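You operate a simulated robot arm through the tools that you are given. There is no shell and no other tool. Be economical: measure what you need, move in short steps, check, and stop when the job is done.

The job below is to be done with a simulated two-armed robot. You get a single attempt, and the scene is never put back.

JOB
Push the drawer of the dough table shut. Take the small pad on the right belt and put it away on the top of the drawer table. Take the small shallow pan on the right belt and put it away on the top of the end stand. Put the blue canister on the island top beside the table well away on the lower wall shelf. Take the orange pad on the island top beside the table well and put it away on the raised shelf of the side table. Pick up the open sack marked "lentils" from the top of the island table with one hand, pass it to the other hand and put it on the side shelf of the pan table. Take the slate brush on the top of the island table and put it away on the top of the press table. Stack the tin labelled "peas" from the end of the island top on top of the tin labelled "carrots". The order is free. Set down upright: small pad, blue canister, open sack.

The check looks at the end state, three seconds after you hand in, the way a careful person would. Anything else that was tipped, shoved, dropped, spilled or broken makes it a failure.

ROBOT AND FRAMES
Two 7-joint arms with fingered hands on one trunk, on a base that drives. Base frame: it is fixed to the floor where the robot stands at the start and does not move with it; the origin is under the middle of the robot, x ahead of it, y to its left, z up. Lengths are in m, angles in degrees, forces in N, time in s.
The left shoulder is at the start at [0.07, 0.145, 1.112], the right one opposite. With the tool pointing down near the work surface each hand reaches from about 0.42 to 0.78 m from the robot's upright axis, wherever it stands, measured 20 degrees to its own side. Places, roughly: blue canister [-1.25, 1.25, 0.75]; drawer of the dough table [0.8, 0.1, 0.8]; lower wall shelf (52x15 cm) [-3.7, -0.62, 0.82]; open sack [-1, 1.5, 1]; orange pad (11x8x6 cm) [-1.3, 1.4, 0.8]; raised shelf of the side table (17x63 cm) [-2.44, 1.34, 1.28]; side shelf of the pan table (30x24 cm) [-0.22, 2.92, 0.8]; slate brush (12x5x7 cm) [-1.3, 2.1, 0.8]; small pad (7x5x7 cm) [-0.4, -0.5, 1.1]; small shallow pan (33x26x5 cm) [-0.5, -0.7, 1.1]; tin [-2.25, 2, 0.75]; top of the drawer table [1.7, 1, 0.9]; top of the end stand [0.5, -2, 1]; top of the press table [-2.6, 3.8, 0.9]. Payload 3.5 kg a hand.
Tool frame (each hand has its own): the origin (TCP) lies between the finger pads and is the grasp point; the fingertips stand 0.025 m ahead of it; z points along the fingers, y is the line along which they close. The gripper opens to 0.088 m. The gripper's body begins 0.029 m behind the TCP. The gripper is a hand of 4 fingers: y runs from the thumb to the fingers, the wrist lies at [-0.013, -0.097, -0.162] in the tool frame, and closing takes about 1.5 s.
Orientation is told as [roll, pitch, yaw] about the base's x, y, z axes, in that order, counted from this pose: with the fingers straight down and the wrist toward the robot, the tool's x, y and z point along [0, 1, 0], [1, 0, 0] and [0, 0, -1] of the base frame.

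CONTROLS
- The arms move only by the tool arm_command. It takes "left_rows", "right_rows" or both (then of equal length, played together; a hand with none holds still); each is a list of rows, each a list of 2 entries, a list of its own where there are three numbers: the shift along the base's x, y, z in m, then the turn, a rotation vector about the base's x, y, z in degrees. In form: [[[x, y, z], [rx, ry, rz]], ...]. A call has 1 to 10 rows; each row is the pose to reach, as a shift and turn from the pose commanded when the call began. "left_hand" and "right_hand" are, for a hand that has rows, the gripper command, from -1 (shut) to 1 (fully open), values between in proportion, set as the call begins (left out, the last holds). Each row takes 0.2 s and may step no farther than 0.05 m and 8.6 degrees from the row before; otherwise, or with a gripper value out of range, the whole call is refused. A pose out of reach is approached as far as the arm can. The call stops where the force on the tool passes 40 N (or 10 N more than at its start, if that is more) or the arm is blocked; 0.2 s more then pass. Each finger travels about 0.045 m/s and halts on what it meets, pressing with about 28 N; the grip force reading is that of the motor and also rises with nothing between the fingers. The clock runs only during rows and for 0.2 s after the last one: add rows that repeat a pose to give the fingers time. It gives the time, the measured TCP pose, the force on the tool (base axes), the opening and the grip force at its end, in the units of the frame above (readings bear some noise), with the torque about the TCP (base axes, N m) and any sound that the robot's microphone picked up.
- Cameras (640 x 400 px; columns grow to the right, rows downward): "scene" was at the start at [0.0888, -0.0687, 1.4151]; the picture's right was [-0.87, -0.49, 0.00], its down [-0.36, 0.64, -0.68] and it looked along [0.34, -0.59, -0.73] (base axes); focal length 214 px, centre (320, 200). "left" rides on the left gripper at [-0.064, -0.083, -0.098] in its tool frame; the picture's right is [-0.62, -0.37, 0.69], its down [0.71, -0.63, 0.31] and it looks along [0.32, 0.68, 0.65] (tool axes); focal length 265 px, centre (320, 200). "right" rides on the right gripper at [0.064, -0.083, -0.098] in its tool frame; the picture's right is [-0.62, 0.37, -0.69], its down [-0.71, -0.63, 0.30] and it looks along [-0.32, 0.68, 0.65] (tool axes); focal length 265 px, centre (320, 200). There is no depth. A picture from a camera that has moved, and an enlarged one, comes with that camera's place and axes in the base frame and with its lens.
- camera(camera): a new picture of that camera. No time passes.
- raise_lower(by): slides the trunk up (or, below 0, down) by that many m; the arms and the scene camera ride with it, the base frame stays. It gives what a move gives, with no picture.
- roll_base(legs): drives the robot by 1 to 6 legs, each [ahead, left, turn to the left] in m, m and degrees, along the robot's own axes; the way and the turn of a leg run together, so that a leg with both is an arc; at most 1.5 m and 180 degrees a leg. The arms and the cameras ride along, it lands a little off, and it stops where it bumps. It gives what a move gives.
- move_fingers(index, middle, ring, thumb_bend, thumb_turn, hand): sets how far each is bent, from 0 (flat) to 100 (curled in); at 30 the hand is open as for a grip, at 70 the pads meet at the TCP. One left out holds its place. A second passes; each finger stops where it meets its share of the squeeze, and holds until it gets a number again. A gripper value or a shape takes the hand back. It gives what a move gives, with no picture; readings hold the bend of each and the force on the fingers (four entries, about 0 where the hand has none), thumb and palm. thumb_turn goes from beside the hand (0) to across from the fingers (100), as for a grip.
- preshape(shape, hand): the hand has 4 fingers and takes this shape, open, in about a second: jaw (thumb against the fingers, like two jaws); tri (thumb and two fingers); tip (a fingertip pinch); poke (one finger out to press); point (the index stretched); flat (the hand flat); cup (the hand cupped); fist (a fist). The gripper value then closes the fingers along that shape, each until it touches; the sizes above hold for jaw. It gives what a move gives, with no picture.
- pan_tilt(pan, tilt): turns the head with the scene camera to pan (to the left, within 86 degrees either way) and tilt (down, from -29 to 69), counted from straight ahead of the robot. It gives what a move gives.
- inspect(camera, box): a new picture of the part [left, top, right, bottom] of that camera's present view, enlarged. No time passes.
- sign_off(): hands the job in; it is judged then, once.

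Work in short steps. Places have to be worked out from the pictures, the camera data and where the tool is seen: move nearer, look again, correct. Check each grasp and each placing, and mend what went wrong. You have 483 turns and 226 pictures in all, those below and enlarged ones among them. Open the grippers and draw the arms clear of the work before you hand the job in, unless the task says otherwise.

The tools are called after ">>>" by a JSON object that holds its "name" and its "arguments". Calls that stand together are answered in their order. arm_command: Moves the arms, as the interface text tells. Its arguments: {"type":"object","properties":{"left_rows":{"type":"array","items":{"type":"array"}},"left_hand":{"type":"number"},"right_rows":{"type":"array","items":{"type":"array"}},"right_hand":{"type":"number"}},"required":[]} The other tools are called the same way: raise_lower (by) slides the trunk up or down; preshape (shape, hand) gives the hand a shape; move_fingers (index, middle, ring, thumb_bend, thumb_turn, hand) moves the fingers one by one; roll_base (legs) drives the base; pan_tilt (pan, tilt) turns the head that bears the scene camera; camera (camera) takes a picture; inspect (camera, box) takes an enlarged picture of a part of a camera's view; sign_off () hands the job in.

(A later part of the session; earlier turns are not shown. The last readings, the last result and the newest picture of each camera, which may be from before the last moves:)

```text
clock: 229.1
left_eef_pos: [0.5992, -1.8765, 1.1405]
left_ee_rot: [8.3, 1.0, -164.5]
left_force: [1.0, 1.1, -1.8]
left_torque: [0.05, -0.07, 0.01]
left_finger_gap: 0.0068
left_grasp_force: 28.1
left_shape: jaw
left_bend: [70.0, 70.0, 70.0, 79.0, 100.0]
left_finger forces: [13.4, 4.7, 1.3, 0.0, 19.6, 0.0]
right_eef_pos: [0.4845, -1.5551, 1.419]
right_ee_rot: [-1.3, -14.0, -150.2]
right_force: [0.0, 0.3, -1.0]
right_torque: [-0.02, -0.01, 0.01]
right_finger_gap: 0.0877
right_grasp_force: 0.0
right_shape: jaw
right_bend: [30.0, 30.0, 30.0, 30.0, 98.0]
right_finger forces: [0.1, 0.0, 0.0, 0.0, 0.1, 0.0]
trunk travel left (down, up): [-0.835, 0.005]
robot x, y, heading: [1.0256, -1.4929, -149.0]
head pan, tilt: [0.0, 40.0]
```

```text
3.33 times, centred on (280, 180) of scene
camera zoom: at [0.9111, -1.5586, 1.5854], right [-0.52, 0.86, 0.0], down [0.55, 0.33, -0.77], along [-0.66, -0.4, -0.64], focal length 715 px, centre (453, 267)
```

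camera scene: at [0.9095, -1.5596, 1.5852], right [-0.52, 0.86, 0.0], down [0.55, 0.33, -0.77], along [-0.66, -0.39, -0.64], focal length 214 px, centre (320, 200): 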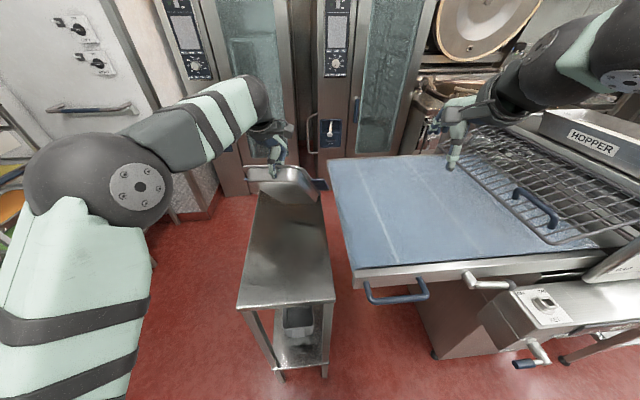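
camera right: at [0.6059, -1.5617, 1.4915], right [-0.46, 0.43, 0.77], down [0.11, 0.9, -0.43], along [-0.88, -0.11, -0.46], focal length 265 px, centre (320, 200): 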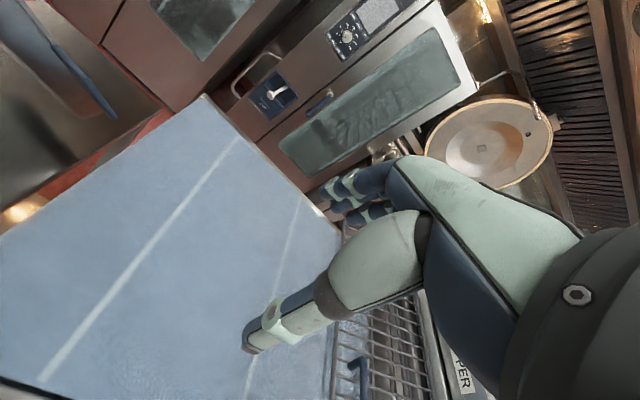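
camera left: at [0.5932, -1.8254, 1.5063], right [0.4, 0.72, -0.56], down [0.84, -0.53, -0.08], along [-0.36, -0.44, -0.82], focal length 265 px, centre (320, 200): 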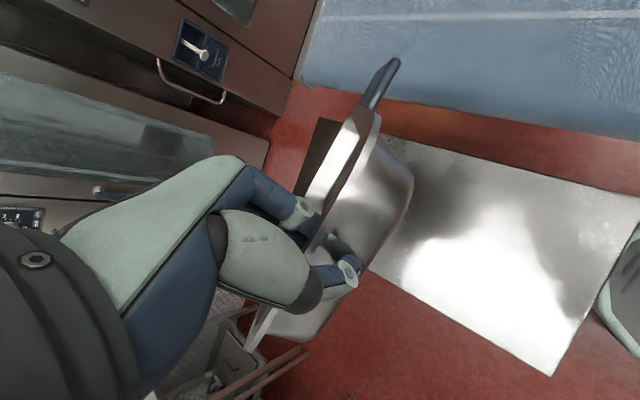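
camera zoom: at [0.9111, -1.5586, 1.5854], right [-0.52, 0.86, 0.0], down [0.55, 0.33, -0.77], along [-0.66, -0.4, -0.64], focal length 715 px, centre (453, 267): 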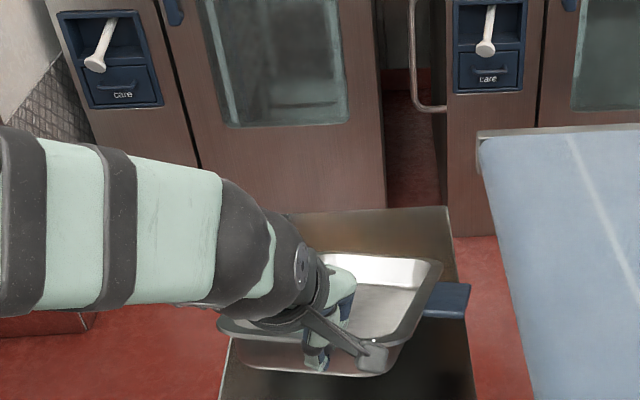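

The pan comes down nicely onto the middle of the stand. I finish the arc.

>>> {"name": "arm_command", "arguments": {"left_rows": [[[0.004, 0.003, -0.018], [-2.2, 3.0, 0]], [[0.008, 0.006, -0.036], [-4.3, 5.8, 0]], [[0.01, 0.008, -0.054], [-6.5, 8.8, 0]], [[0.012, 0.009, -0.072], [-8.6, 11.6, 0]], [[0.013, 0.01, -0.085], [-10.5, 14.2, 0]], [[0.013, 0.01, -0.095], [-11.3, 15.2, 0]]]}}

>>> {"name": "inspect", "arguments": {"camera": "scene", "box": [200, 120, 360, 240]}}

>>> {"name": "camera", "arguments": {"camera": "left"}}

```text
clock: 230.5
left_eef_pos: [0.6111, -1.8657, 1.0447]
left_ee_rot: [15.3, -16.7, -165.4]
left_force: [0.0, 0.9, -1.2]
left_torque: [0.06, -0.02, 0.01]
left_finger_gap: 0.0067
left_grasp_force: 28.5
left_shape: jaw
left_bend: [70.0, 70.0, 70.0, 79.0, 100.0]
left_finger forces: [13.0, 4.6, 1.1, 0.1, 19.6, 0.0]
right_eef_pos: [0.4833, -1.5554, 1.4177]
right_ee_rot: [-1.1, -13.9, -150.2]
right_force: [0.4, -0.5, 0.1]
right_torque: [0.01, 0.01, 0.01]
right_finger_gap: 0.0879
right_grasp_force: 0.0
right_shape: jaw
right_bend: [30.0, 30.0, 30.0, 30.0, 98.0]
right_finger forces: [0.0, 0.0, 0.0, 0.0, 0.1, 0.0]
trunk travel left (down, up): [-0.835, 0.005]
robot x, y, heading: [1.0257, -1.494, -148.6]
head pan, tilt: [0.0, 40.0]
```

```text
3.33 times, centred on (280, 180) of scene
camera zoom: at [0.9103, -1.5591, 1.5853], right [-0.52, 0.86, 0.0], down [0.55, 0.33, -0.77], along [-0.66, -0.4, -0.64], focal length 715 px, centre (453, 267)
```

zoom: 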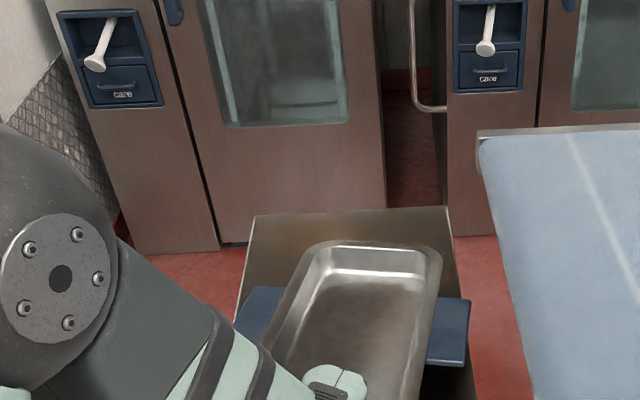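

```text
95 pictures are left
camera left: at [0.6894, -1.7555, 1.095], right [0.01, 0.43, -0.9], down [0.75, -0.6, -0.28], along [-0.66, -0.67, -0.33], focal length 265 px, centre (320, 200)
```

left: 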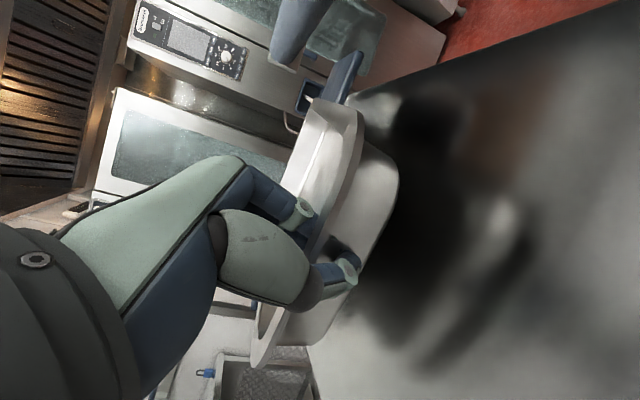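

Nearly flat, with 1.2 N still on the hand. I lower the last centimetre or so, watching the force.

>>> {"name": "arm_command", "arguments": {"left_rows": [[[0, 0, -0.006], [0, 0, 0]], [[0, 0, -0.012], [0, 0, 0]]]}}

```text
clock: 231.1
left_eef_pos: [0.6127, -1.8642, 1.0334]
left_ee_rot: [15.3, -16.7, -165.5]
left_force: [1.1, -0.1, -1.7]
left_torque: [0.05, -0.01, -0.02]
left_finger_gap: 0.0065
left_grasp_force: 28.0
left_shape: jaw
left_bend: [70.0, 70.0, 70.0, 79.0, 100.0]
left_finger forces: [13.0, 4.5, 1.0, 0.1, 19.0, 0.1]
right_eef_pos: [0.4852, -1.5552, 1.4172]
right_ee_rot: [-1.3, -13.9, -150.2]
right_force: [-0.1, 0.5, 0.0]
right_torque: [-0.01, -0.02, -0.01]
right_finger_gap: 0.0883
right_grasp_force: 0.1
right_shape: jaw
right_bend: [30.0, 30.0, 30.0, 30.0, 98.0]
right_finger forces: [0.0, 0.1, 0.1, 0.0, 0.0, 0.0]
trunk travel left (down, up): [-0.835, 0.005]
robot x, y, heading: [1.0258, -1.4875, -148.7]
head pan, tilt: [0.0, 40.0]
```

Still about 1.5 N; I continue in small steps.

>>> {"name": "arm_command", "arguments": {"left_rows": [[[0, 0, -0.005], [0, 0, 0]], [[0, 0, -0.01], [0, 0, 0]], [[0, 0, -0.015], [0, 0, 0]]]}}

>>> {"name": "camera", "arguments": {"camera": "left"}}

```text
clock: 231.9
left_eef_pos: [0.6104, -1.8645, 1.0179]
left_ee_rot: [15.3, -16.7, -165.5]
left_force: [-0.4, 0.1, -2.6]
left_torque: [0.06, 0.02, -0.05]
left_finger_gap: 0.0067
left_grasp_force: 28.1
left_shape: jaw
left_bend: [70.0, 70.0, 70.0, 79.0, 100.0]
left_finger forces: [13.1, 4.4, 0.7, 0.0, 18.8, 0.0]
right_eef_pos: [0.4853, -1.5565, 1.4182]
right_ee_rot: [-1.3, -13.9, -150.1]
right_force: [0.5, -1.0, -0.2]
right_torque: [-0.01, -0.02, 0.01]
right_finger_gap: 0.0881
right_grasp_force: 0.1
right_shape: jaw
right_bend: [30.0, 30.0, 30.0, 30.0, 98.0]
right_finger forces: [0.1, 0.0, 0.0, 0.1, 0.0, 0.0]
trunk travel left (down, up): [-0.835, 0.005]
robot x, y, heading: [1.0288, -1.4875, -148.7]
head pan, tilt: [0.0, 40.0]
```

```text
94 pictures are left
camera left: at [0.6889, -1.7543, 1.0684], right [0.01, 0.43, -0.9], down [0.75, -0.6, -0.28], along [-0.66, -0.67, -0.33], focal length 265 px, centre (320, 200)
```

left: 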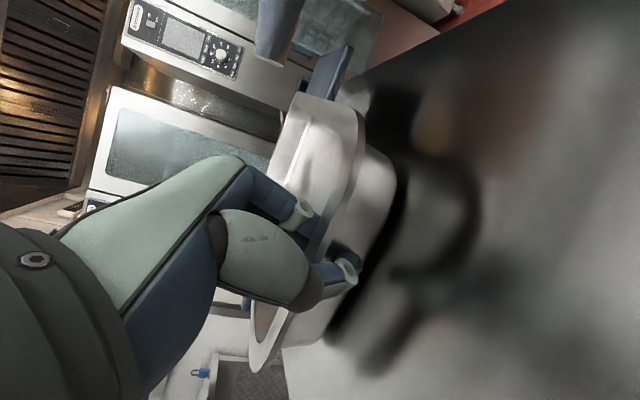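

The reflection shows a small gap still under the near end. I lower further.

>>> {"name": "arm_command", "arguments": {"left_rows": [[[0, 0, -0.006], [0, 0, 0]], [[0, 0, -0.012], [0, 0, 0]], [[0, 0, -0.018], [0, 0, 0]], [[0, 0, -0.024], [0, 0, 0]]]}}

>>> {"name": "camera", "arguments": {"camera": "left"}}

```text
clock: 232.8
left_eef_pos: [0.6092, -1.8663, 1.0102]
left_ee_rot: [15.8, -18.4, -165.7]
left_force: [6.9, 3.4, 24.2]
left_torque: [0.0, -0.21, 0.03]
left_finger_gap: 0.0081
left_grasp_force: 27.9
left_shape: jaw
left_bend: [70.0, 70.0, 70.0, 82.0, 100.0]
left_finger forces: [16.4, 6.9, 1.8, 0.0, 30.2, 0.1]
right_eef_pos: [0.4889, -1.5518, 1.4193]
right_ee_rot: [-1.2, -14.3, -150.2]
right_force: [-1.0, -0.3, 0.6]
right_torque: [0.0, 0.0, 0.05]
right_finger_gap: 0.0881
right_grasp_force: 0.0
right_shape: jaw
right_bend: [30.0, 30.0, 30.0, 30.0, 98.0]
right_finger forces: [0.0, 0.0, 0.1, 0.0, 0.1, 0.0]
trunk travel left (down, up): [-0.835, 0.005]
robot x, y, heading: [1.0284, -1.491, -148.8]
head pan, tilt: [0.0, 40.0]
stopped in row 4 (left hand): the force on the tool passed its limit at 44 N (the readings are from after the stop); the commanded pose is now the measured one
```

```text
93 pictures are left
camera left: at [0.6884, -1.7549, 1.0562], right [-0.02, 0.42, -0.91], down [0.74, -0.61, -0.29], along [-0.67, -0.68, -0.3], focal length 265 px, centre (320, 200)
```

left: 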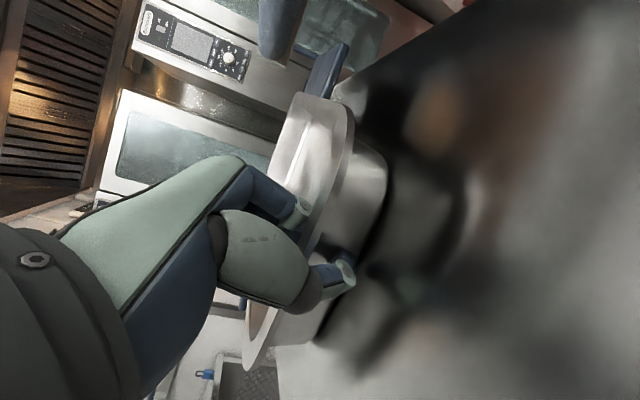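

The pan rests on the stand. I ease up 3 mm, open the hand, and rise clear.

>>> {"name": "arm_command", "arguments": {"left_rows": [[[0, 0, 0.004], [0, 0, 0]], [[0, 0, 0.004], [0, 0, 0]]]}}

>>> {"name": "arm_command", "arguments": {"left_rows": [[[0, 0, 0.002], [0, 0, 0]], [[0, 0, 0.004], [0, 0, 0]], [[0, 0, 0.006], [0, 0, 0]], [[0, 0, 0.008], [0, 0, 0]], [[0, 0, 0.01], [0, 0, 0]], [[0, 0, 0.01], [0, 0, 0]], [[0, 0, 0.03], [0, 0, 0]], [[0, 0, 0.07], [0, 0, 0]], [[0, 0, 0.115], [0, 0, 0]], [[0, 0, 0.16], [0, 0, 0]]], "left_hand": 1}}

>>> {"name": "arm_command", "arguments": {"left_rows": [[[0.02, 0.01, 0.04], [0, 0, 0]], [[0.05, 0.02, 0.08], [0, 0, 0]], [[0.08, 0.04, 0.12], [0, 0, 0]], [[0.1, 0.05, 0.16], [0, 0, 0]]]}}

>>> {"name": "camera", "arguments": {"camera": "scene"}}

```text
clock: 233.4
left_eef_pos: [0.6087, -1.866, 1.01]
left_ee_rot: [15.7, -17.9, -165.6]
left_force: [2.7, 1.6, 15.2]
left_torque: [-0.01, -0.08, -0.06]
left_finger_gap: 0.0081
left_grasp_force: 28.1
left_shape: jaw
left_bend: [70.0, 70.0, 70.0, 82.0, 100.0]
left_finger forces: [16.7, 6.7, 1.7, 0.0, 26.3, 0.0]
right_eef_pos: [0.4867, -1.5546, 1.4189]
right_ee_rot: [-1.2, -14.1, -150.2]
right_force: [-0.2, 0.6, 0.1]
right_torque: [-0.02, -0.02, -0.02]
right_finger_gap: 0.088
right_grasp_force: 0.0
right_shape: jaw
right_bend: [30.0, 30.0, 30.0, 30.0, 98.0]
right_finger forces: [0.0, 0.0, 0.0, 0.0, 0.1, 0.1]
trunk travel left (down, up): [-0.835, 0.005]
robot x, y, heading: [1.0258, -1.4903, -148.7]
head pan, tilt: [0.0, 40.0]
```

```text
clock: 235.6
left_eef_pos: [0.6108, -1.8682, 1.1701]
left_ee_rot: [15.6, -17.6, -165.6]
left_force: [-0.3, -1.1, 0.5]
left_torque: [0.0, 0.02, -0.02]
left_finger_gap: 0.0877
left_grasp_force: 0.1
left_shape: jaw
left_bend: [30.0, 30.0, 30.0, 30.0, 98.0]
left_finger forces: [0.0, 0.1, 0.0, 0.0, 0.1, 0.0]
right_eef_pos: [0.4866, -1.5554, 1.4185]
right_ee_rot: [-1.3, -14.0, -150.1]
right_force: [0.3, -1.1, -0.5]
right_torque: [0.0, -0.02, -0.01]
right_finger_gap: 0.088
right_grasp_force: 0.0
right_shape: jaw
right_bend: [30.0, 30.0, 30.0, 30.0, 98.0]
right_finger forces: [0.0, 0.0, 0.1, 0.1, 0.0, 0.0]
trunk travel left (down, up): [-0.835, 0.005]
robot x, y, heading: [1.0257, -1.4867, -148.7]
head pan, tilt: [0.0, 40.0]
```

```text
refused: row 2 steps farther than a row can; nothing moved
```

```text
92 pictures are left
camera scene: at [0.9127, -1.558, 1.5855], right [-0.52, 0.86, 0.0], down [0.55, 0.33, -0.77], along [-0.66, -0.4, -0.64], focal length 214 px, centre (320, 200)
```

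scene: 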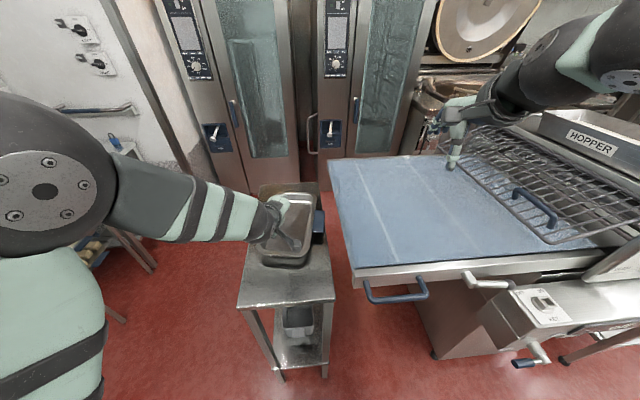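

The pan lies flat on the end stand. I draw the left arm up and back to a level carrying pose.

>>> {"name": "arm_command", "arguments": {"left_rows": [[[0.0, 0.0, 0.04], [0, 0, 0]], [[0.015, 0.0, 0.08], [2.4, -1.6, 2]], [[0.045, -0.01, 0.11], [5, -3.4, 4.3]], [[0.075, -0.02, 0.14], [7.5, -5.1, 6.5]], [[0.105, -0.03, 0.17], [10, -6.8, 8.7]], [[0.135, -0.045, 0.19], [12.5, -8.5, 10.9]], [[0.165, -0.055, 0.2], [15, -10.2, 13]], [[0.19, -0.068, 0.2], [17.5, -11.8, 15.2]], [[0.196, -0.068, 0.2], [19.5, -13.1, 17]]]}}

>>> {"name": "roll_base", "arguments": {"legs": [[-0.22, 0, 0], [0, 0, -88], [1.4, 0, 0], [1.2, 0, 0]]}}

>>> {"name": "pan_tilt", "arguments": {"pan": 15, "tilt": 32}}

>>> {"name": "camera", "arguments": {"camera": "scene"}}

```text
clock: 237.6
left_eef_pos: [0.8031, -1.9365, 1.3701]
left_ee_rot: [3.1, 2.3, -146.6]
left_force: [0.0, -0.1, -0.6]
left_torque: [0.01, -0.01, 0.02]
left_finger_gap: 0.0879
left_grasp_force: 0.1
left_shape: jaw
left_bend: [30.0, 30.0, 30.0, 30.0, 98.0]
left_finger forces: [0.0, 0.1, 0.0, 0.0, 0.1, 0.1]
right_eef_pos: [0.4847, -1.5543, 1.4182]
right_ee_rot: [-1.3, -13.9, -150.2]
right_force: [0.6, -0.7, -0.2]
right_torque: [0.01, -0.04, 0.0]
right_finger_gap: 0.088
right_grasp_force: 0.0
right_shape: jaw
right_bend: [30.0, 30.0, 30.0, 30.0, 98.0]
right_finger forces: [0.0, 0.0, 0.0, 0.1, 0.1, 0.0]
trunk travel left (down, up): [-0.835, 0.005]
robot x, y, heading: [1.0256, -1.4896, -149.0]
head pan, tilt: [0.0, 40.0]
```

```text
clock: 255.1
left_eef_pos: [-0.6687, 0.9512, 1.3689]
left_ee_rot: [3.0, 2.2, 126.7]
left_force: [0.2, 0.8, -0.3]
left_torque: [-0.02, -0.02, 0.01]
left_finger_gap: 0.0877
left_grasp_force: 0.1
left_shape: jaw
left_bend: [30.0, 30.0, 30.0, 30.0, 98.0]
left_finger forces: [0.0, 0.0, 0.0, 0.1, 0.1, 0.0]
right_eef_pos: [-0.3065, 1.2928, 1.4199]
right_ee_rot: [-1.3, -14.1, 123.1]
right_force: [0.1, 0.6, 0.0]
right_torque: [-0.01, -0.01, 0.02]
right_finger_gap: 0.0881
right_grasp_force: 0.0
right_shape: jaw
right_bend: [30.0, 30.0, 30.0, 30.0, 98.0]
right_finger forces: [0.1, 0.0, 0.0, 0.0, 0.0, 0.0]
trunk travel left (down, up): [-0.835, 0.005]
robot x, y, heading: [-0.2099, 0.7567, 124.5]
head pan, tilt: [0.0, 40.0]
```

```text
clock: 255.9
left_eef_pos: [-0.6691, 0.953, 1.3683]
left_ee_rot: [3.1, 2.2, 126.6]
left_force: [0.1, -0.9, -0.4]
left_torque: [-0.03, -0.03, -0.01]
left_finger_gap: 0.0876
left_grasp_force: 0.0
left_shape: jaw
left_bend: [30.0, 30.0, 30.0, 30.0, 98.0]
left_finger forces: [0.0, 0.0, 0.0, 0.1, 0.1, 0.0]
right_eef_pos: [-0.3074, 1.2922, 1.418]
right_ee_rot: [-1.4, -13.9, 123.1]
right_force: [0.3, -0.1, -0.1]
right_torque: [0.0, 0.0, 0.03]
right_finger_gap: 0.0881
right_grasp_force: 0.1
right_shape: jaw
right_bend: [30.0, 30.0, 30.0, 30.0, 98.0]
right_finger forces: [0.1, 0.0, 0.0, 0.0, 0.0, 0.0]
trunk travel left (down, up): [-0.835, 0.005]
robot x, y, heading: [-0.2137, 0.7543, 124.3]
head pan, tilt: [15.0, 32.0]
```

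```text
91 pictures are left
camera scene: at [-0.3074, 0.8551, 1.5975], right [0.65, 0.76, 0.0], down [0.4, -0.35, -0.85], along [-0.64, 0.55, -0.53], focal length 214 px, centre (320, 200)
```

scene: 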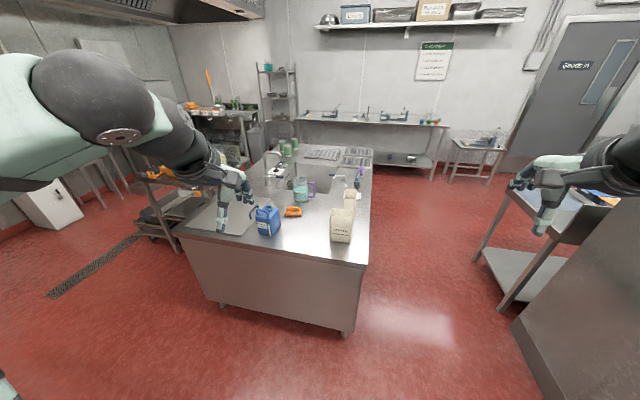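

I see the island with the blue canister, orange pad and sack near its front edge, and the pan table on the right. I drive 0.42 m nearer and lower the trunk 0.2 m.

>>> {"name": "roll_base", "arguments": {"legs": [[0.42, 0, 0]]}}

>>> {"name": "raise_lower", "arguments": {"by": -0.2}}

>>> {"name": "pan_tilt", "arguments": {"pan": 20, "tilt": 45}}

>>> {"name": "camera", "arguments": {"camera": "scene"}}

>>> {"name": "camera", "arguments": {"camera": "left"}}

```text
clock: 258.5
left_eef_pos: [-0.9096, 1.2978, 1.3696]
left_ee_rot: [3.0, 2.1, 127.0]
left_force: [1.2, 0.0, -0.2]
left_torque: [-0.01, -0.01, -0.01]
left_finger_gap: 0.0877
left_grasp_force: 0.0
left_shape: jaw
left_bend: [30.0, 30.0, 30.0, 30.0, 98.0]
left_finger forces: [0.0, 0.1, 0.0, 0.0, 0.0, 0.0]
right_eef_pos: [-0.5498, 1.639, 1.4197]
right_ee_rot: [-1.2, -14.1, 123.5]
right_force: [-0.2, 0.0, 0.2]
right_torque: [0.01, 0.0, 0.0]
right_finger_gap: 0.088
right_grasp_force: 0.1
right_shape: jaw
right_bend: [30.0, 30.0, 30.0, 30.0, 98.0]
right_finger forces: [0.0, 0.0, 0.0, 0.0, 0.0, 0.0]
trunk travel left (down, up): [-0.835, 0.005]
robot x, y, heading: [-0.4517, 1.1041, 124.6]
head pan, tilt: [15.0, 32.0]
```

```text
clock: 260.7
left_eef_pos: [-0.91, 1.3001, 1.1682]
left_ee_rot: [3.1, 2.1, 127.0]
left_force: [0.7, 0.7, 0.0]
left_torque: [0.04, 0.01, 0.0]
left_finger_gap: 0.0876
left_grasp_force: 0.1
left_shape: jaw
left_bend: [30.0, 30.0, 30.0, 30.0, 98.0]
left_finger forces: [0.0, 0.1, 0.0, 0.1, 0.0, 0.1]
right_eef_pos: [-0.549, 1.6419, 1.2186]
right_ee_rot: [-1.3, -14.0, 123.5]
right_force: [-0.3, -0.4, 0.4]
right_torque: [0.01, -0.03, 0.01]
right_finger_gap: 0.0881
right_grasp_force: 0.2
right_shape: jaw
right_bend: [30.0, 30.0, 30.0, 30.0, 98.0]
right_finger forces: [0.1, 0.0, 0.0, 0.0, 0.0, 0.0]
trunk travel left (down, up): [-0.635, 0.205]
robot x, y, heading: [-0.4521, 1.1042, 124.8]
head pan, tilt: [15.0, 32.0]
```

```text
clock: 261.4
left_eef_pos: [-0.9104, 1.3004, 1.1693]
left_ee_rot: [3.0, 2.1, 127.0]
left_force: [0.2, -0.6, 0.4]
left_torque: [0.0, 0.04, 0.01]
left_finger_gap: 0.0878
left_grasp_force: 0.1
left_shape: jaw
left_bend: [30.0, 30.0, 30.0, 30.0, 98.0]
left_finger forces: [0.0, 0.0, 0.0, 0.0, 0.1, 0.0]
right_eef_pos: [-0.5497, 1.641, 1.217]
right_ee_rot: [-1.3, -14.0, 123.5]
right_force: [-0.4, 0.2, 0.7]
right_torque: [0.0, -0.03, 0.01]
right_finger_gap: 0.0878
right_grasp_force: 0.1
right_shape: jaw
right_bend: [30.0, 30.0, 30.0, 30.0, 98.0]
right_finger forces: [0.0, 0.1, 0.0, 0.0, 0.0, 0.0]
trunk travel left (down, up): [-0.635, 0.205]
robot x, y, heading: [-0.4499, 1.1006, 124.7]
head pan, tilt: [20.0, 45.0]
```

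```text
90 pictures are left
camera scene: at [-0.5462, 1.1927, 1.3782], right [0.58, 0.82, 0.0], down [0.58, -0.41, -0.71], along [-0.58, 0.41, -0.71], focal length 214 px, centre (320, 200)
```

scene: 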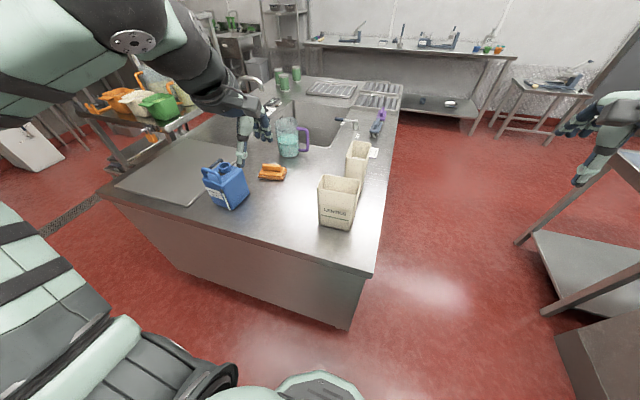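

```text
89 pictures are left
camera left: at [-0.806, 1.2774, 1.267], right [0.7, 0.03, -0.71], down [-0.2, -0.95, -0.24], along [-0.68, 0.31, -0.66], focal length 265 px, centre (320, 200)
```

left: 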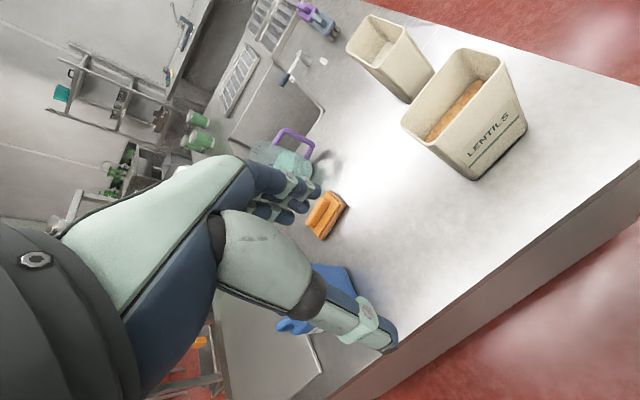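

The open "LENTILS" sack's rim centre triangulates to (-0.88, 1.50, 0.98), the island top about z 0.81. I enlarge to judge its sides.

>>> {"name": "inspect", "arguments": {"camera": "scene", "box": [280, 120, 420, 240]}}

>>> {"name": "inspect", "arguments": {"camera": "left", "box": [340, 0, 560, 190]}}

```text
3.33 times, centred on (350, 180) of scene
camera zoom: at [-0.5462, 1.1927, 1.3782], right [0.58, 0.82, 0.0], down [0.58, -0.41, -0.71], along [-0.58, 0.41, -0.71], focal length 715 px, centre (220, 267)
```

zoom: 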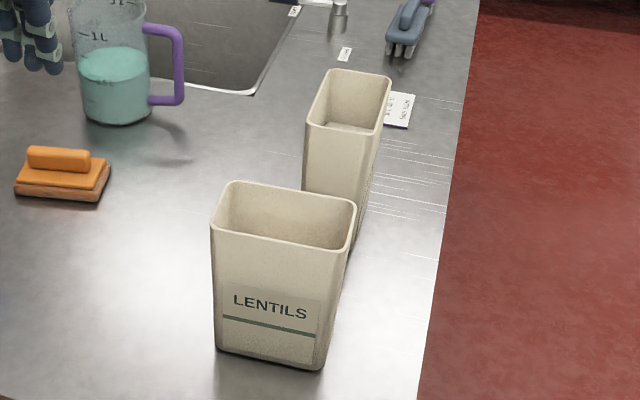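

```text
2.11 times, centred on (450, 95) of left
camera zoom: at [-0.806, 1.2774, 1.267], right [0.7, 0.03, -0.71], down [-0.2, -0.95, -0.24], along [-0.68, 0.31, -0.66], focal length 559 px, centre (46, 421)
```

zoom: 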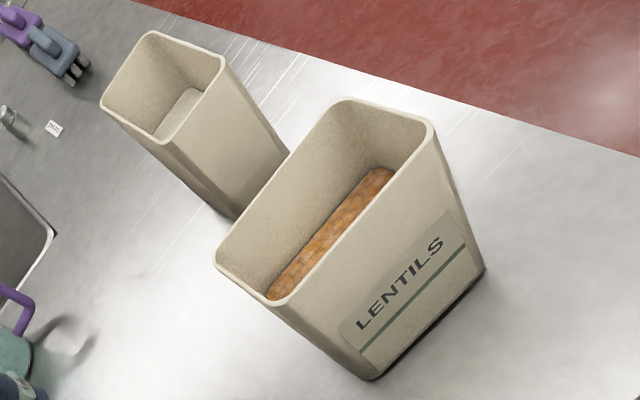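

The sack's rim is about 11.4 × 6.2 cm, centred (-0.885, 1.50), its narrow side facing me almost squarely, with 10 cm free behind it. I move the left hand over it and descend to grip across the narrow side.

>>> {"name": "arm_command", "arguments": {"left_rows": [[[0.006, 0.045, 0], [0, 0, 1]], [[0.012, 0.09, 0], [0, 0, 2]], [[0.019, 0.135, 0], [0, 0, 3]], [[0.025, 0.18, 0], [0, 0, 4]], [[0.025, 0.2, -0.02], [0, 0, 4]], [[0.025, 0.2, -0.06], [0, 0, 4]], [[0.025, 0.2, -0.09], [0, 0, 4]]]}}

>>> {"name": "camera", "arguments": {"camera": "left"}}

```text
clock: 263.0
left_eef_pos: [-0.8838, 1.5018, 1.0787]
left_ee_rot: [3.1, 2.2, 131.1]
left_force: [-1.2, -0.5, 0.4]
left_torque: [0.0, 0.01, 0.02]
left_finger_gap: 0.0878
left_grasp_force: 0.1
left_shape: jaw
left_bend: [30.0, 30.0, 30.0, 30.0, 98.0]
left_finger forces: [0.0, 0.0, 0.0, 0.0, 0.0, 0.0]
right_eef_pos: [-0.5497, 1.6416, 1.2174]
right_ee_rot: [-1.1, -13.8, 123.5]
right_force: [-0.5, -0.4, 0.2]
right_torque: [0.02, 0.02, 0.01]
right_finger_gap: 0.088
right_grasp_force: 0.0
right_shape: jaw
right_bend: [30.0, 30.0, 30.0, 30.0, 98.0]
right_finger forces: [0.1, 0.0, 0.1, 0.0, 0.0, 0.1]
trunk travel left (down, up): [-0.635, 0.205]
robot x, y, heading: [-0.4529, 1.1057, 124.5]
head pan, tilt: [20.0, 45.0]
```

```text
86 pictures are left
camera left: at [-0.7792, 1.4863, 1.177], right [0.7, 0.08, -0.71], down [-0.13, -0.96, -0.24], along [-0.7, 0.26, -0.66], focal length 265 px, centre (320, 200)
```

left: 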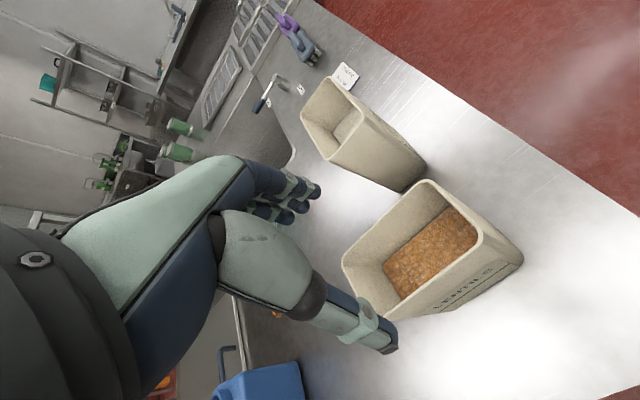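

The rim centre lies about 1.5 cm beyond the projected grasp point. I correct by (0.008, 0.013), descend to z 0.965 and close.

>>> {"name": "arm_command", "arguments": {"left_rows": [[[0.008, 0.013, -0.02], [0, 0, 0]], [[0.008, 0.013, -0.06], [0, 0, 0]], [[0.008, 0.013, -0.095], [0, 0, 0]], [[0.008, 0.013, -0.114], [0, 0, 0]]]}}

>>> {"name": "arm_command", "arguments": {"left_rows": [[[0, 0, 0], [0, 0, 0]], [[0, 0, 0], [0, 0, 0]], [[0, 0, 0], [0, 0, 0]], [[0, 0, 0], [0, 0, 0]], [[0, 0, 0], [0, 0, 0]], [[0, 0, 0], [0, 0, 0]], [[0, 0, 0], [0, 0, 0]]], "left_hand": -1}}

>>> {"name": "camera", "arguments": {"camera": "left"}}

```text
clock: 264.0
left_eef_pos: [-0.8757, 1.5141, 0.9653]
left_ee_rot: [3.0, 2.2, 130.9]
left_force: [-1.0, 0.7, 2.9]
left_torque: [0.05, 0.0, 0.0]
left_finger_gap: 0.0879
left_grasp_force: 0.0
left_shape: jaw
left_bend: [29.0, 30.0, 30.0, 29.0, 98.0]
left_finger forces: [2.8, 0.1, 0.0, 0.0, 0.9, 0.1]
right_eef_pos: [-0.5502, 1.6415, 1.2174]
right_ee_rot: [-1.2, -14.0, 123.6]
right_force: [0.4, 0.0, -0.4]
right_torque: [-0.02, -0.01, 0.01]
right_finger_gap: 0.0877
right_grasp_force: 0.0
right_shape: jaw
right_bend: [30.0, 30.0, 30.0, 30.0, 98.0]
right_finger forces: [0.0, 0.0, 0.0, 0.0, 0.1, 0.1]
trunk travel left (down, up): [-0.635, 0.205]
robot x, y, heading: [-0.4484, 1.1015, 124.8]
head pan, tilt: [20.0, 45.0]
```

```text
clock: 265.6
left_eef_pos: [-0.877, 1.5145, 0.9665]
left_ee_rot: [3.1, 2.3, 131.1]
left_force: [-1.9, 0.1, -0.1]
left_torque: [0.03, 0.08, -0.05]
left_finger_gap: 0.0675
left_grasp_force: 28.0
left_shape: jaw
left_bend: [28.0, 34.0, 31.0, 51.0, 98.0]
left_finger forces: [19.7, 12.0, 3.7, 0.1, 35.1, 0.0]
right_eef_pos: [-0.5512, 1.6424, 1.2179]
right_ee_rot: [-1.3, -13.8, 123.4]
right_force: [0.7, -1.0, -0.9]
right_torque: [-0.01, 0.0, 0.0]
right_finger_gap: 0.0881
right_grasp_force: 0.1
right_shape: jaw
right_bend: [30.0, 30.0, 30.0, 30.0, 98.0]
right_finger forces: [0.0, 0.0, 0.0, 0.0, 0.1, 0.0]
trunk travel left (down, up): [-0.635, 0.205]
robot x, y, heading: [-0.4506, 1.1039, 124.9]
head pan, tilt: [20.0, 45.0]
```

```text
85 pictures are left
camera left: at [-0.7712, 1.4988, 1.0635], right [0.7, 0.08, -0.71], down [-0.13, -0.96, -0.24], along [-0.7, 0.26, -0.66], focal length 265 px, centre (320, 200)
```

left: 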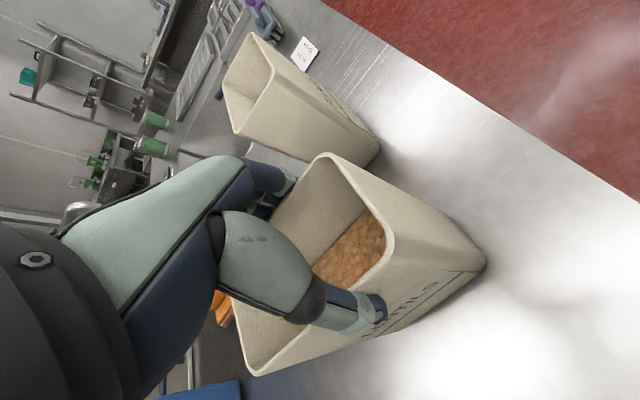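

The sack is gripped (gap 6.75 cm, good forces). I lift it 0.14 m.

>>> {"name": "arm_command", "arguments": {"left_rows": [[[0, 0, 0.02], [0, 0, 0]], [[0, 0, 0.05], [0, 0, 0]], [[0, 0, 0.08], [0, 0, 0]], [[0, 0, 0.11], [0, 0, 0]], [[0, 0, 0.14], [0, 0, 0]]]}}

>>> {"name": "camera", "arguments": {"camera": "scene"}}

```text
clock: 266.8
left_eef_pos: [-0.8766, 1.5122, 1.1044]
left_ee_rot: [3.0, 2.2, 131.0]
left_force: [0.6, 0.3, -6.8]
left_torque: [0.07, -0.12, -0.01]
left_finger_gap: 0.0675
left_grasp_force: 28.1
left_shape: jaw
left_bend: [28.0, 35.0, 32.0, 51.0, 97.0]
left_finger forces: [19.4, 11.7, 3.2, 0.0, 35.1, 0.1]
right_eef_pos: [-0.5493, 1.6417, 1.2178]
right_ee_rot: [-1.2, -13.9, 123.5]
right_force: [1.0, -0.5, -0.1]
right_torque: [-0.02, -0.04, 0.0]
right_finger_gap: 0.0879
right_grasp_force: 0.1
right_shape: jaw
right_bend: [30.0, 30.0, 30.0, 30.0, 98.0]
right_finger forces: [0.1, 0.0, 0.0, 0.0, 0.1, 0.0]
trunk travel left (down, up): [-0.635, 0.205]
robot x, y, heading: [-0.4495, 1.1, 124.7]
head pan, tilt: [20.0, 45.0]
```

```text
84 pictures are left
camera scene: at [-0.5462, 1.1928, 1.3781], right [0.58, 0.82, 0.0], down [0.58, -0.41, -0.71], along [-0.58, 0.41, -0.71], focal length 214 px, centre (320, 200)
```

scene: 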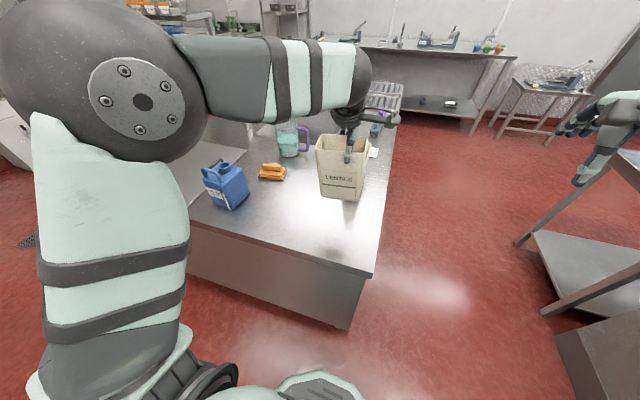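

The sack hangs level from the left hand (about 0.7 kg). For the handover the right hand will come in horizontally from the right, below the left fingers. I back off 0.3 m and roll the right hand on its side.

>>> {"name": "roll_base", "arguments": {"legs": [[-0.3, 0, 0]]}}

>>> {"name": "arm_command", "arguments": {"right_rows": [[[0, 0, 0], [-5.8, -4, 0]], [[0, 0, 0], [-11.5, -8, 0]]]}}

>>> {"name": "arm_command", "arguments": {"right_rows": [[[0, 0, 0], [-4.8, 7.0, 0]], [[0, 0, 0], [-9.6, 13.9, 0]], [[0, 0, 0], [-14.4, 20.9, 0]], [[0, 0, 0], [-19.2, 27.8, 0]], [[0, 0, 0], [-24, 34.8, 0]], [[0, 0, 0], [-28.8, 41.7, 0]], [[0, 0, 0], [-33.6, 48.7, 0]], [[0, 0, 0], [-38.4, 55.6, 0]], [[0, 0, 0], [-43.2, 62.6, 0]], [[0, 0, 0], [-48, 69.5, 0]]]}}

>>> {"name": "pan_tilt", "arguments": {"pan": 5, "tilt": 40}}

>>> {"name": "camera", "arguments": {"camera": "scene"}}

```text
clock: 268.9
left_eef_pos: [-0.7015, 1.2674, 1.1048]
left_ee_rot: [3.1, 2.3, 130.5]
left_force: [0.9, 0.4, -6.5]
left_torque: [0.03, -0.1, 0.0]
left_finger_gap: 0.0675
left_grasp_force: 27.8
left_shape: jaw
left_bend: [28.0, 35.0, 32.0, 51.0, 97.0]
left_finger forces: [19.3, 11.8, 3.2, 0.0, 35.0, 0.0]
right_eef_pos: [-0.3769, 1.392, 1.2178]
right_ee_rot: [-1.4, -13.9, 123.1]
right_force: [-0.3, 0.7, 0.3]
right_torque: [-0.01, 0.04, 0.02]
right_finger_gap: 0.0879
right_grasp_force: 0.1
right_shape: jaw
right_bend: [30.0, 30.0, 30.0, 30.0, 98.0]
right_finger forces: [0.0, 0.0, 0.0, 0.0, 0.0, 0.1]
trunk travel left (down, up): [-0.635, 0.205]
robot x, y, heading: [-0.2801, 0.8501, 124.5]
head pan, tilt: [20.0, 45.0]
```

```text
clock: 269.5
left_eef_pos: [-0.7039, 1.2659, 1.103]
left_ee_rot: [3.0, 2.3, 130.5]
left_force: [0.9, -0.3, -6.3]
left_torque: [0.04, -0.1, 0.0]
left_finger_gap: 0.0675
left_grasp_force: 28.5
left_shape: jaw
left_bend: [28.0, 35.0, 32.0, 51.0, 97.0]
left_finger forces: [19.4, 11.7, 3.2, 0.0, 35.0, 0.1]
right_eef_pos: [-0.376, 1.3919, 1.2173]
right_ee_rot: [-1.8, 0.2, 123.1]
right_force: [0.4, -0.6, -0.2]
right_torque: [0.03, -0.03, -0.02]
right_finger_gap: 0.088
right_grasp_force: 0.1
right_shape: jaw
right_bend: [30.0, 30.0, 30.0, 30.0, 98.0]
right_finger forces: [0.1, 0.0, 0.1, 0.0, 0.1, 0.0]
trunk travel left (down, up): [-0.635, 0.205]
robot x, y, heading: [-0.2791, 0.8526, 124.4]
head pan, tilt: [20.0, 45.0]
```

```text
clock: 271.7
left_eef_pos: [-0.7018, 1.266, 1.1037]
left_ee_rot: [3.1, 2.3, 130.7]
left_force: [0.7, 0.4, -5.5]
left_torque: [0.02, -0.08, 0.0]
left_finger_gap: 0.0671
left_grasp_force: 27.9
left_shape: jaw
left_bend: [28.0, 35.0, 32.0, 51.0, 97.0]
left_finger forces: [19.6, 11.7, 3.3, 0.0, 35.0, 0.1]
right_eef_pos: [-0.3745, 1.3923, 1.2174]
right_ee_rot: [83.0, 1.6, 124.4]
right_force: [-0.5, -0.2, 0.4]
right_torque: [-0.02, 0.02, 0.0]
right_finger_gap: 0.0881
right_grasp_force: 0.0
right_shape: jaw
right_bend: [30.0, 30.0, 30.0, 30.0, 98.0]
right_finger forces: [0.1, 0.0, 0.1, 0.1, 0.0, 0.1]
trunk travel left (down, up): [-0.635, 0.205]
robot x, y, heading: [-0.2777, 0.8544, 124.3]
head pan, tilt: [20.0, 45.0]
```

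```text
clock: 272.4
left_eef_pos: [-0.7022, 1.2653, 1.1039]
left_ee_rot: [3.1, 2.2, 130.7]
left_force: [-0.3, -0.1, -5.9]
left_torque: [0.02, -0.1, 0.0]
left_finger_gap: 0.0676
left_grasp_force: 28.0
left_shape: jaw
left_bend: [28.0, 35.0, 32.0, 51.0, 97.0]
left_finger forces: [19.5, 11.7, 3.2, 0.1, 34.9, 0.0]
right_eef_pos: [-0.375, 1.3915, 1.2169]
right_ee_rot: [82.7, 1.6, 124.6]
right_force: [0.5, -0.8, 0.4]
right_torque: [0.0, 0.02, -0.01]
right_finger_gap: 0.0882
right_grasp_force: 0.0
right_shape: jaw
right_bend: [30.0, 30.0, 30.0, 30.0, 98.0]
right_finger forces: [0.1, 0.0, 0.1, 0.0, 0.0, 0.0]
trunk travel left (down, up): [-0.635, 0.205]
robot x, y, heading: [-0.2805, 0.855, 124.2]
head pan, tilt: [5.0, 40.0]
```

```text
83 pictures are left
camera scene: at [-0.3622, 0.9619, 1.3852], right [0.77, 0.63, 0.0], down [0.41, -0.5, -0.77], along [-0.48, 0.59, -0.64], focal length 214 px, centre (320, 200)
```

scene: 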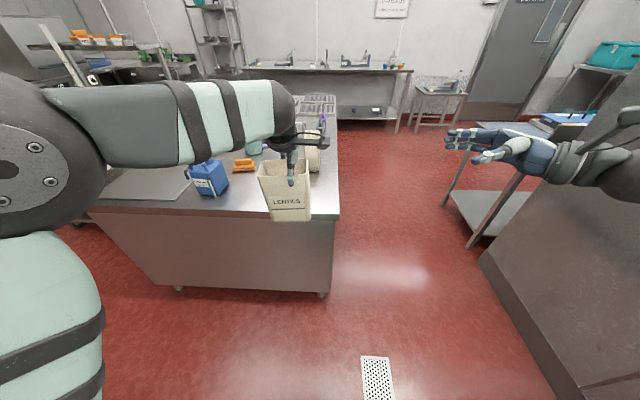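

The right hand is horizontal and pointing left. I bring it to a spot right of the sack, below the left fingers, and check.

>>> {"name": "arm_command", "arguments": {"right_rows": [[[-0.033, -0.006, -0.028], [0, 0, 1]], [[-0.065, -0.012, -0.057], [0, 0, 2]], [[-0.098, -0.018, -0.085], [0, 0, 3]], [[-0.13, -0.024, -0.113], [0, 0, 4]], [[-0.163, -0.03, -0.141], [0, 0, 5]], [[-0.196, -0.036, -0.17], [0, 0, 6]], [[-0.2285, -0.0415, -0.198], [0, 0, 6]]]}}

>>> {"name": "camera", "arguments": {"camera": "right"}}

>>> {"name": "inspect", "arguments": {"camera": "scene", "box": [220, 110, 440, 270]}}

```text
clock: 274.1
left_eef_pos: [-0.7047, 1.2677, 1.1031]
left_ee_rot: [2.9, 2.3, 130.6]
left_force: [-0.2, 0.3, -6.4]
left_torque: [0.02, -0.1, 0.0]
left_finger_gap: 0.0671
left_grasp_force: 28.3
left_shape: jaw
left_bend: [28.0, 35.0, 32.0, 51.0, 97.0]
left_finger forces: [19.5, 11.7, 3.1, 0.1, 34.9, 0.0]
right_eef_pos: [-0.6065, 1.3515, 1.0165]
right_ee_rot: [82.7, 1.5, 130.4]
right_force: [0.0, 0.6, 0.1]
right_torque: [0.0, 0.02, 0.02]
right_finger_gap: 0.0879
right_grasp_force: 0.2
right_shape: jaw
right_bend: [30.0, 30.0, 30.0, 30.0, 98.0]
right_finger forces: [0.0, 0.0, 0.0, 0.1, 0.1, 0.0]
trunk travel left (down, up): [-0.635, 0.205]
robot x, y, heading: [-0.2768, 0.8537, 124.2]
head pan, tilt: [5.0, 40.0]
```

```text
82 pictures are left
camera right: at [-0.4861, 1.3479, 1.0957], right [0.35, 0.77, -0.54], down [0.26, -0.63, -0.73], along [-0.9, 0.12, -0.42], focal length 265 px, centre (320, 200)
```

right: 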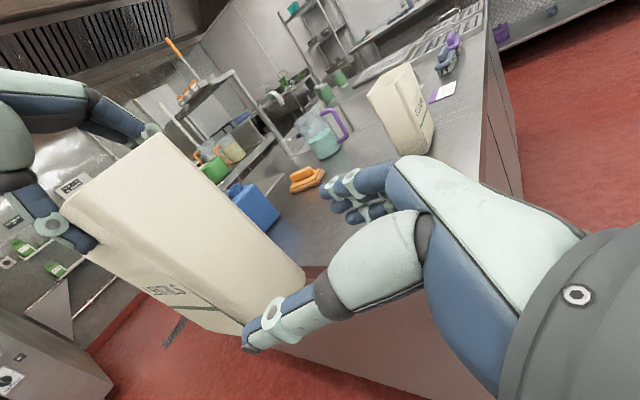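

```text
2.50 times, centred on (330, 190) of scene
camera zoom: at [-0.3642, 0.9628, 1.3851], right [0.77, 0.63, 0.0], down [0.41, -0.5, -0.76], along [-0.48, 0.59, -0.64], focal length 536 px, centre (295, 225)
```

zoom: 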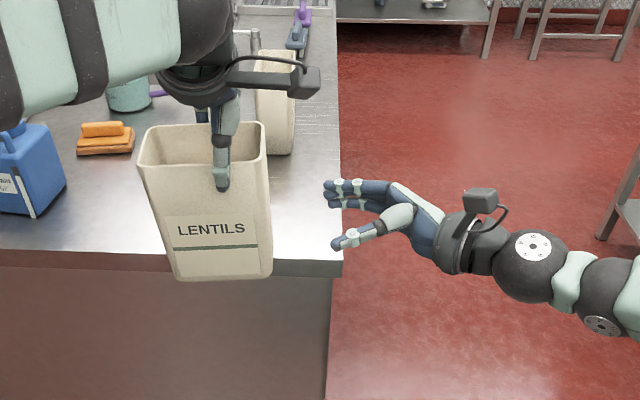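

The right jaws point at the centreline of the sack's side, a little low. I raise 2 cm while sliding in over the sack, then close.

>>> {"name": "arm_command", "arguments": {"right_rows": [[[-0.01, -0.008, 0.022], [0, 0, 0]], [[-0.037, -0.031, 0.022], [0, 0, 0]], [[-0.064, -0.054, 0.022], [0, 0, 0]], [[-0.09, -0.077, 0.022], [0, 0, 0]]]}}

>>> {"name": "camera", "arguments": {"camera": "right"}}

```text
clock: 275.1
left_eef_pos: [-0.7062, 1.2647, 1.1051]
left_ee_rot: [3.0, 2.1, 130.9]
left_force: [-10.8, -8.9, -2.4]
left_torque: [-0.21, 0.3, 0.12]
left_finger_gap: 0.0671
left_grasp_force: 27.6
left_shape: jaw
left_bend: [28.0, 35.0, 31.0, 51.0, 100.0]
left_finger forces: [16.6, 12.7, 4.3, 0.0, 35.2, 0.0]
right_eef_pos: [-0.6948, 1.2744, 1.0395]
right_ee_rot: [82.5, 1.7, 130.1]
right_force: [9.6, 8.3, -4.2]
right_torque: [-0.16, 0.08, -0.12]
right_finger_gap: 0.0882
right_grasp_force: 0.0
right_shape: jaw
right_bend: [28.0, 30.0, 30.0, 27.0, 98.0]
right_finger forces: [8.8, 0.0, 0.1, 0.0, 6.7, 0.0]
trunk travel left (down, up): [-0.635, 0.205]
robot x, y, heading: [-0.2787, 0.8544, 124.3]
head pan, tilt: [5.0, 40.0]
```

```text
80 pictures are left
camera right: at [-0.5754, 1.2703, 1.1188], right [0.36, 0.76, -0.54], down [0.26, -0.63, -0.73], along [-0.9, 0.12, -0.43], focal length 265 px, centre (320, 200)
```

right: 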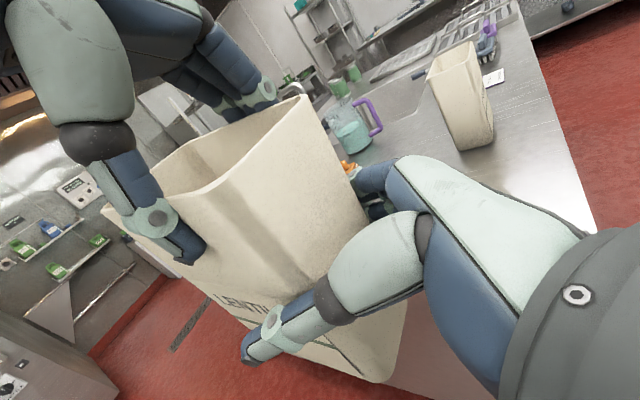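

The right hand straddles the sack snugly. I close it.

>>> {"name": "arm_command", "arguments": {"right_rows": [[[0.004, 0.003, 0], [0, 0, 0]], [[0.004, 0.003, 0], [0, 0, 0]], [[0.004, 0.003, 0], [0, 0, 0]], [[0.004, 0.003, 0], [0, 0, 0]], [[0.004, 0.003, 0], [0, 0, 0]], [[0.004, 0.003, 0], [0, 0, 0]], [[0.004, 0.003, 0], [0, 0, 0]]], "right_hand": -1}}

```text
clock: 276.6
left_eef_pos: [-0.7034, 1.2656, 1.1035]
left_ee_rot: [3.2, 2.2, 130.6]
left_force: [-8.8, -7.5, -1.2]
left_torque: [-0.25, 0.23, 0.28]
left_finger_gap: 0.0668
left_grasp_force: 27.2
left_shape: jaw
left_bend: [28.0, 35.0, 31.0, 51.0, 100.0]
left_finger forces: [17.5, 11.1, 3.4, 0.0, 33.8, 0.1]
right_eef_pos: [-0.6888, 1.2765, 1.0405]
right_ee_rot: [82.7, 1.6, 130.5]
right_force: [8.3, 7.8, 0.2]
right_torque: [-0.06, 0.1, -0.27]
right_finger_gap: 0.0628
right_grasp_force: 27.7
right_shape: jaw
right_bend: [26.0, 35.0, 32.0, 57.0, 100.0]
right_finger forces: [26.4, 13.3, 3.5, 0.1, 42.4, 0.1]
trunk travel left (down, up): [-0.635, 0.205]
robot x, y, heading: [-0.2795, 0.8559, 124.2]
head pan, tilt: [5.0, 40.0]
```

The right hand holds firmly too. I open the left hand and lift it straight off.

>>> {"name": "arm_command", "arguments": {"left_rows": [[[0, 0, 0], [0, 0, 0]], [[0, 0, 0], [0, 0, 0]], [[0, 0, 0], [0, 0, 0]], [[0, 0, 0], [0, 0, 0]], [[0, 0, 0.02], [0, 0, 0]], [[0, 0, 0.05], [0, 0, 0]], [[0, 0, 0.09], [0, 0, 0]], [[0, 0, 0.13], [0, 0, 0]]], "left_hand": 1}}

>>> {"name": "camera", "arguments": {"camera": "scene"}}

```text
clock: 278.4
left_eef_pos: [-0.7015, 1.2666, 1.2326]
left_ee_rot: [3.2, 2.2, 130.6]
left_force: [1.0, -0.1, 0.2]
left_torque: [0.04, -0.02, 0.0]
left_finger_gap: 0.0883
left_grasp_force: 0.1
left_shape: jaw
left_bend: [30.0, 30.0, 30.0, 30.0, 98.0]
left_finger forces: [0.0, 0.0, 0.0, 0.0, 0.0, 0.0]
right_eef_pos: [-0.6884, 1.2769, 1.0414]
right_ee_rot: [82.9, 1.5, 130.5]
right_force: [-1.1, -0.1, 0.8]
right_torque: [0.15, -0.26, 0.01]
right_finger_gap: 0.0628
right_grasp_force: 28.1
right_shape: jaw
right_bend: [26.0, 36.0, 32.0, 57.0, 100.0]
right_finger forces: [19.7, 13.4, 4.2, 0.1, 38.8, 0.1]
trunk travel left (down, up): [-0.635, 0.205]
robot x, y, heading: [-0.2765, 0.8534, 124.2]
head pan, tilt: [5.0, 40.0]
```

```text
79 pictures are left
camera scene: at [-0.3618, 0.9622, 1.3852], right [0.77, 0.63, 0.0], down [0.41, -0.5, -0.77], along [-0.48, 0.59, -0.64], focal length 214 px, centre (320, 200)
```

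scene: 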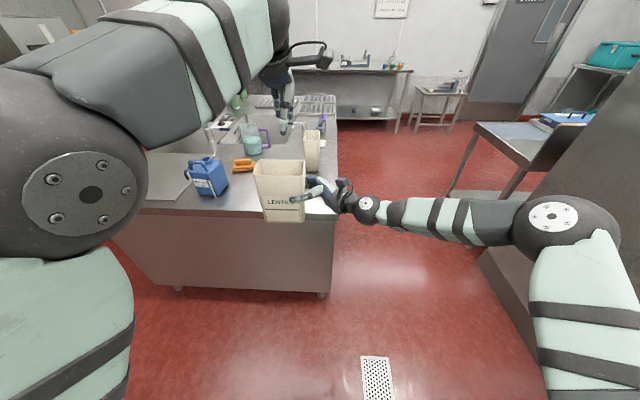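

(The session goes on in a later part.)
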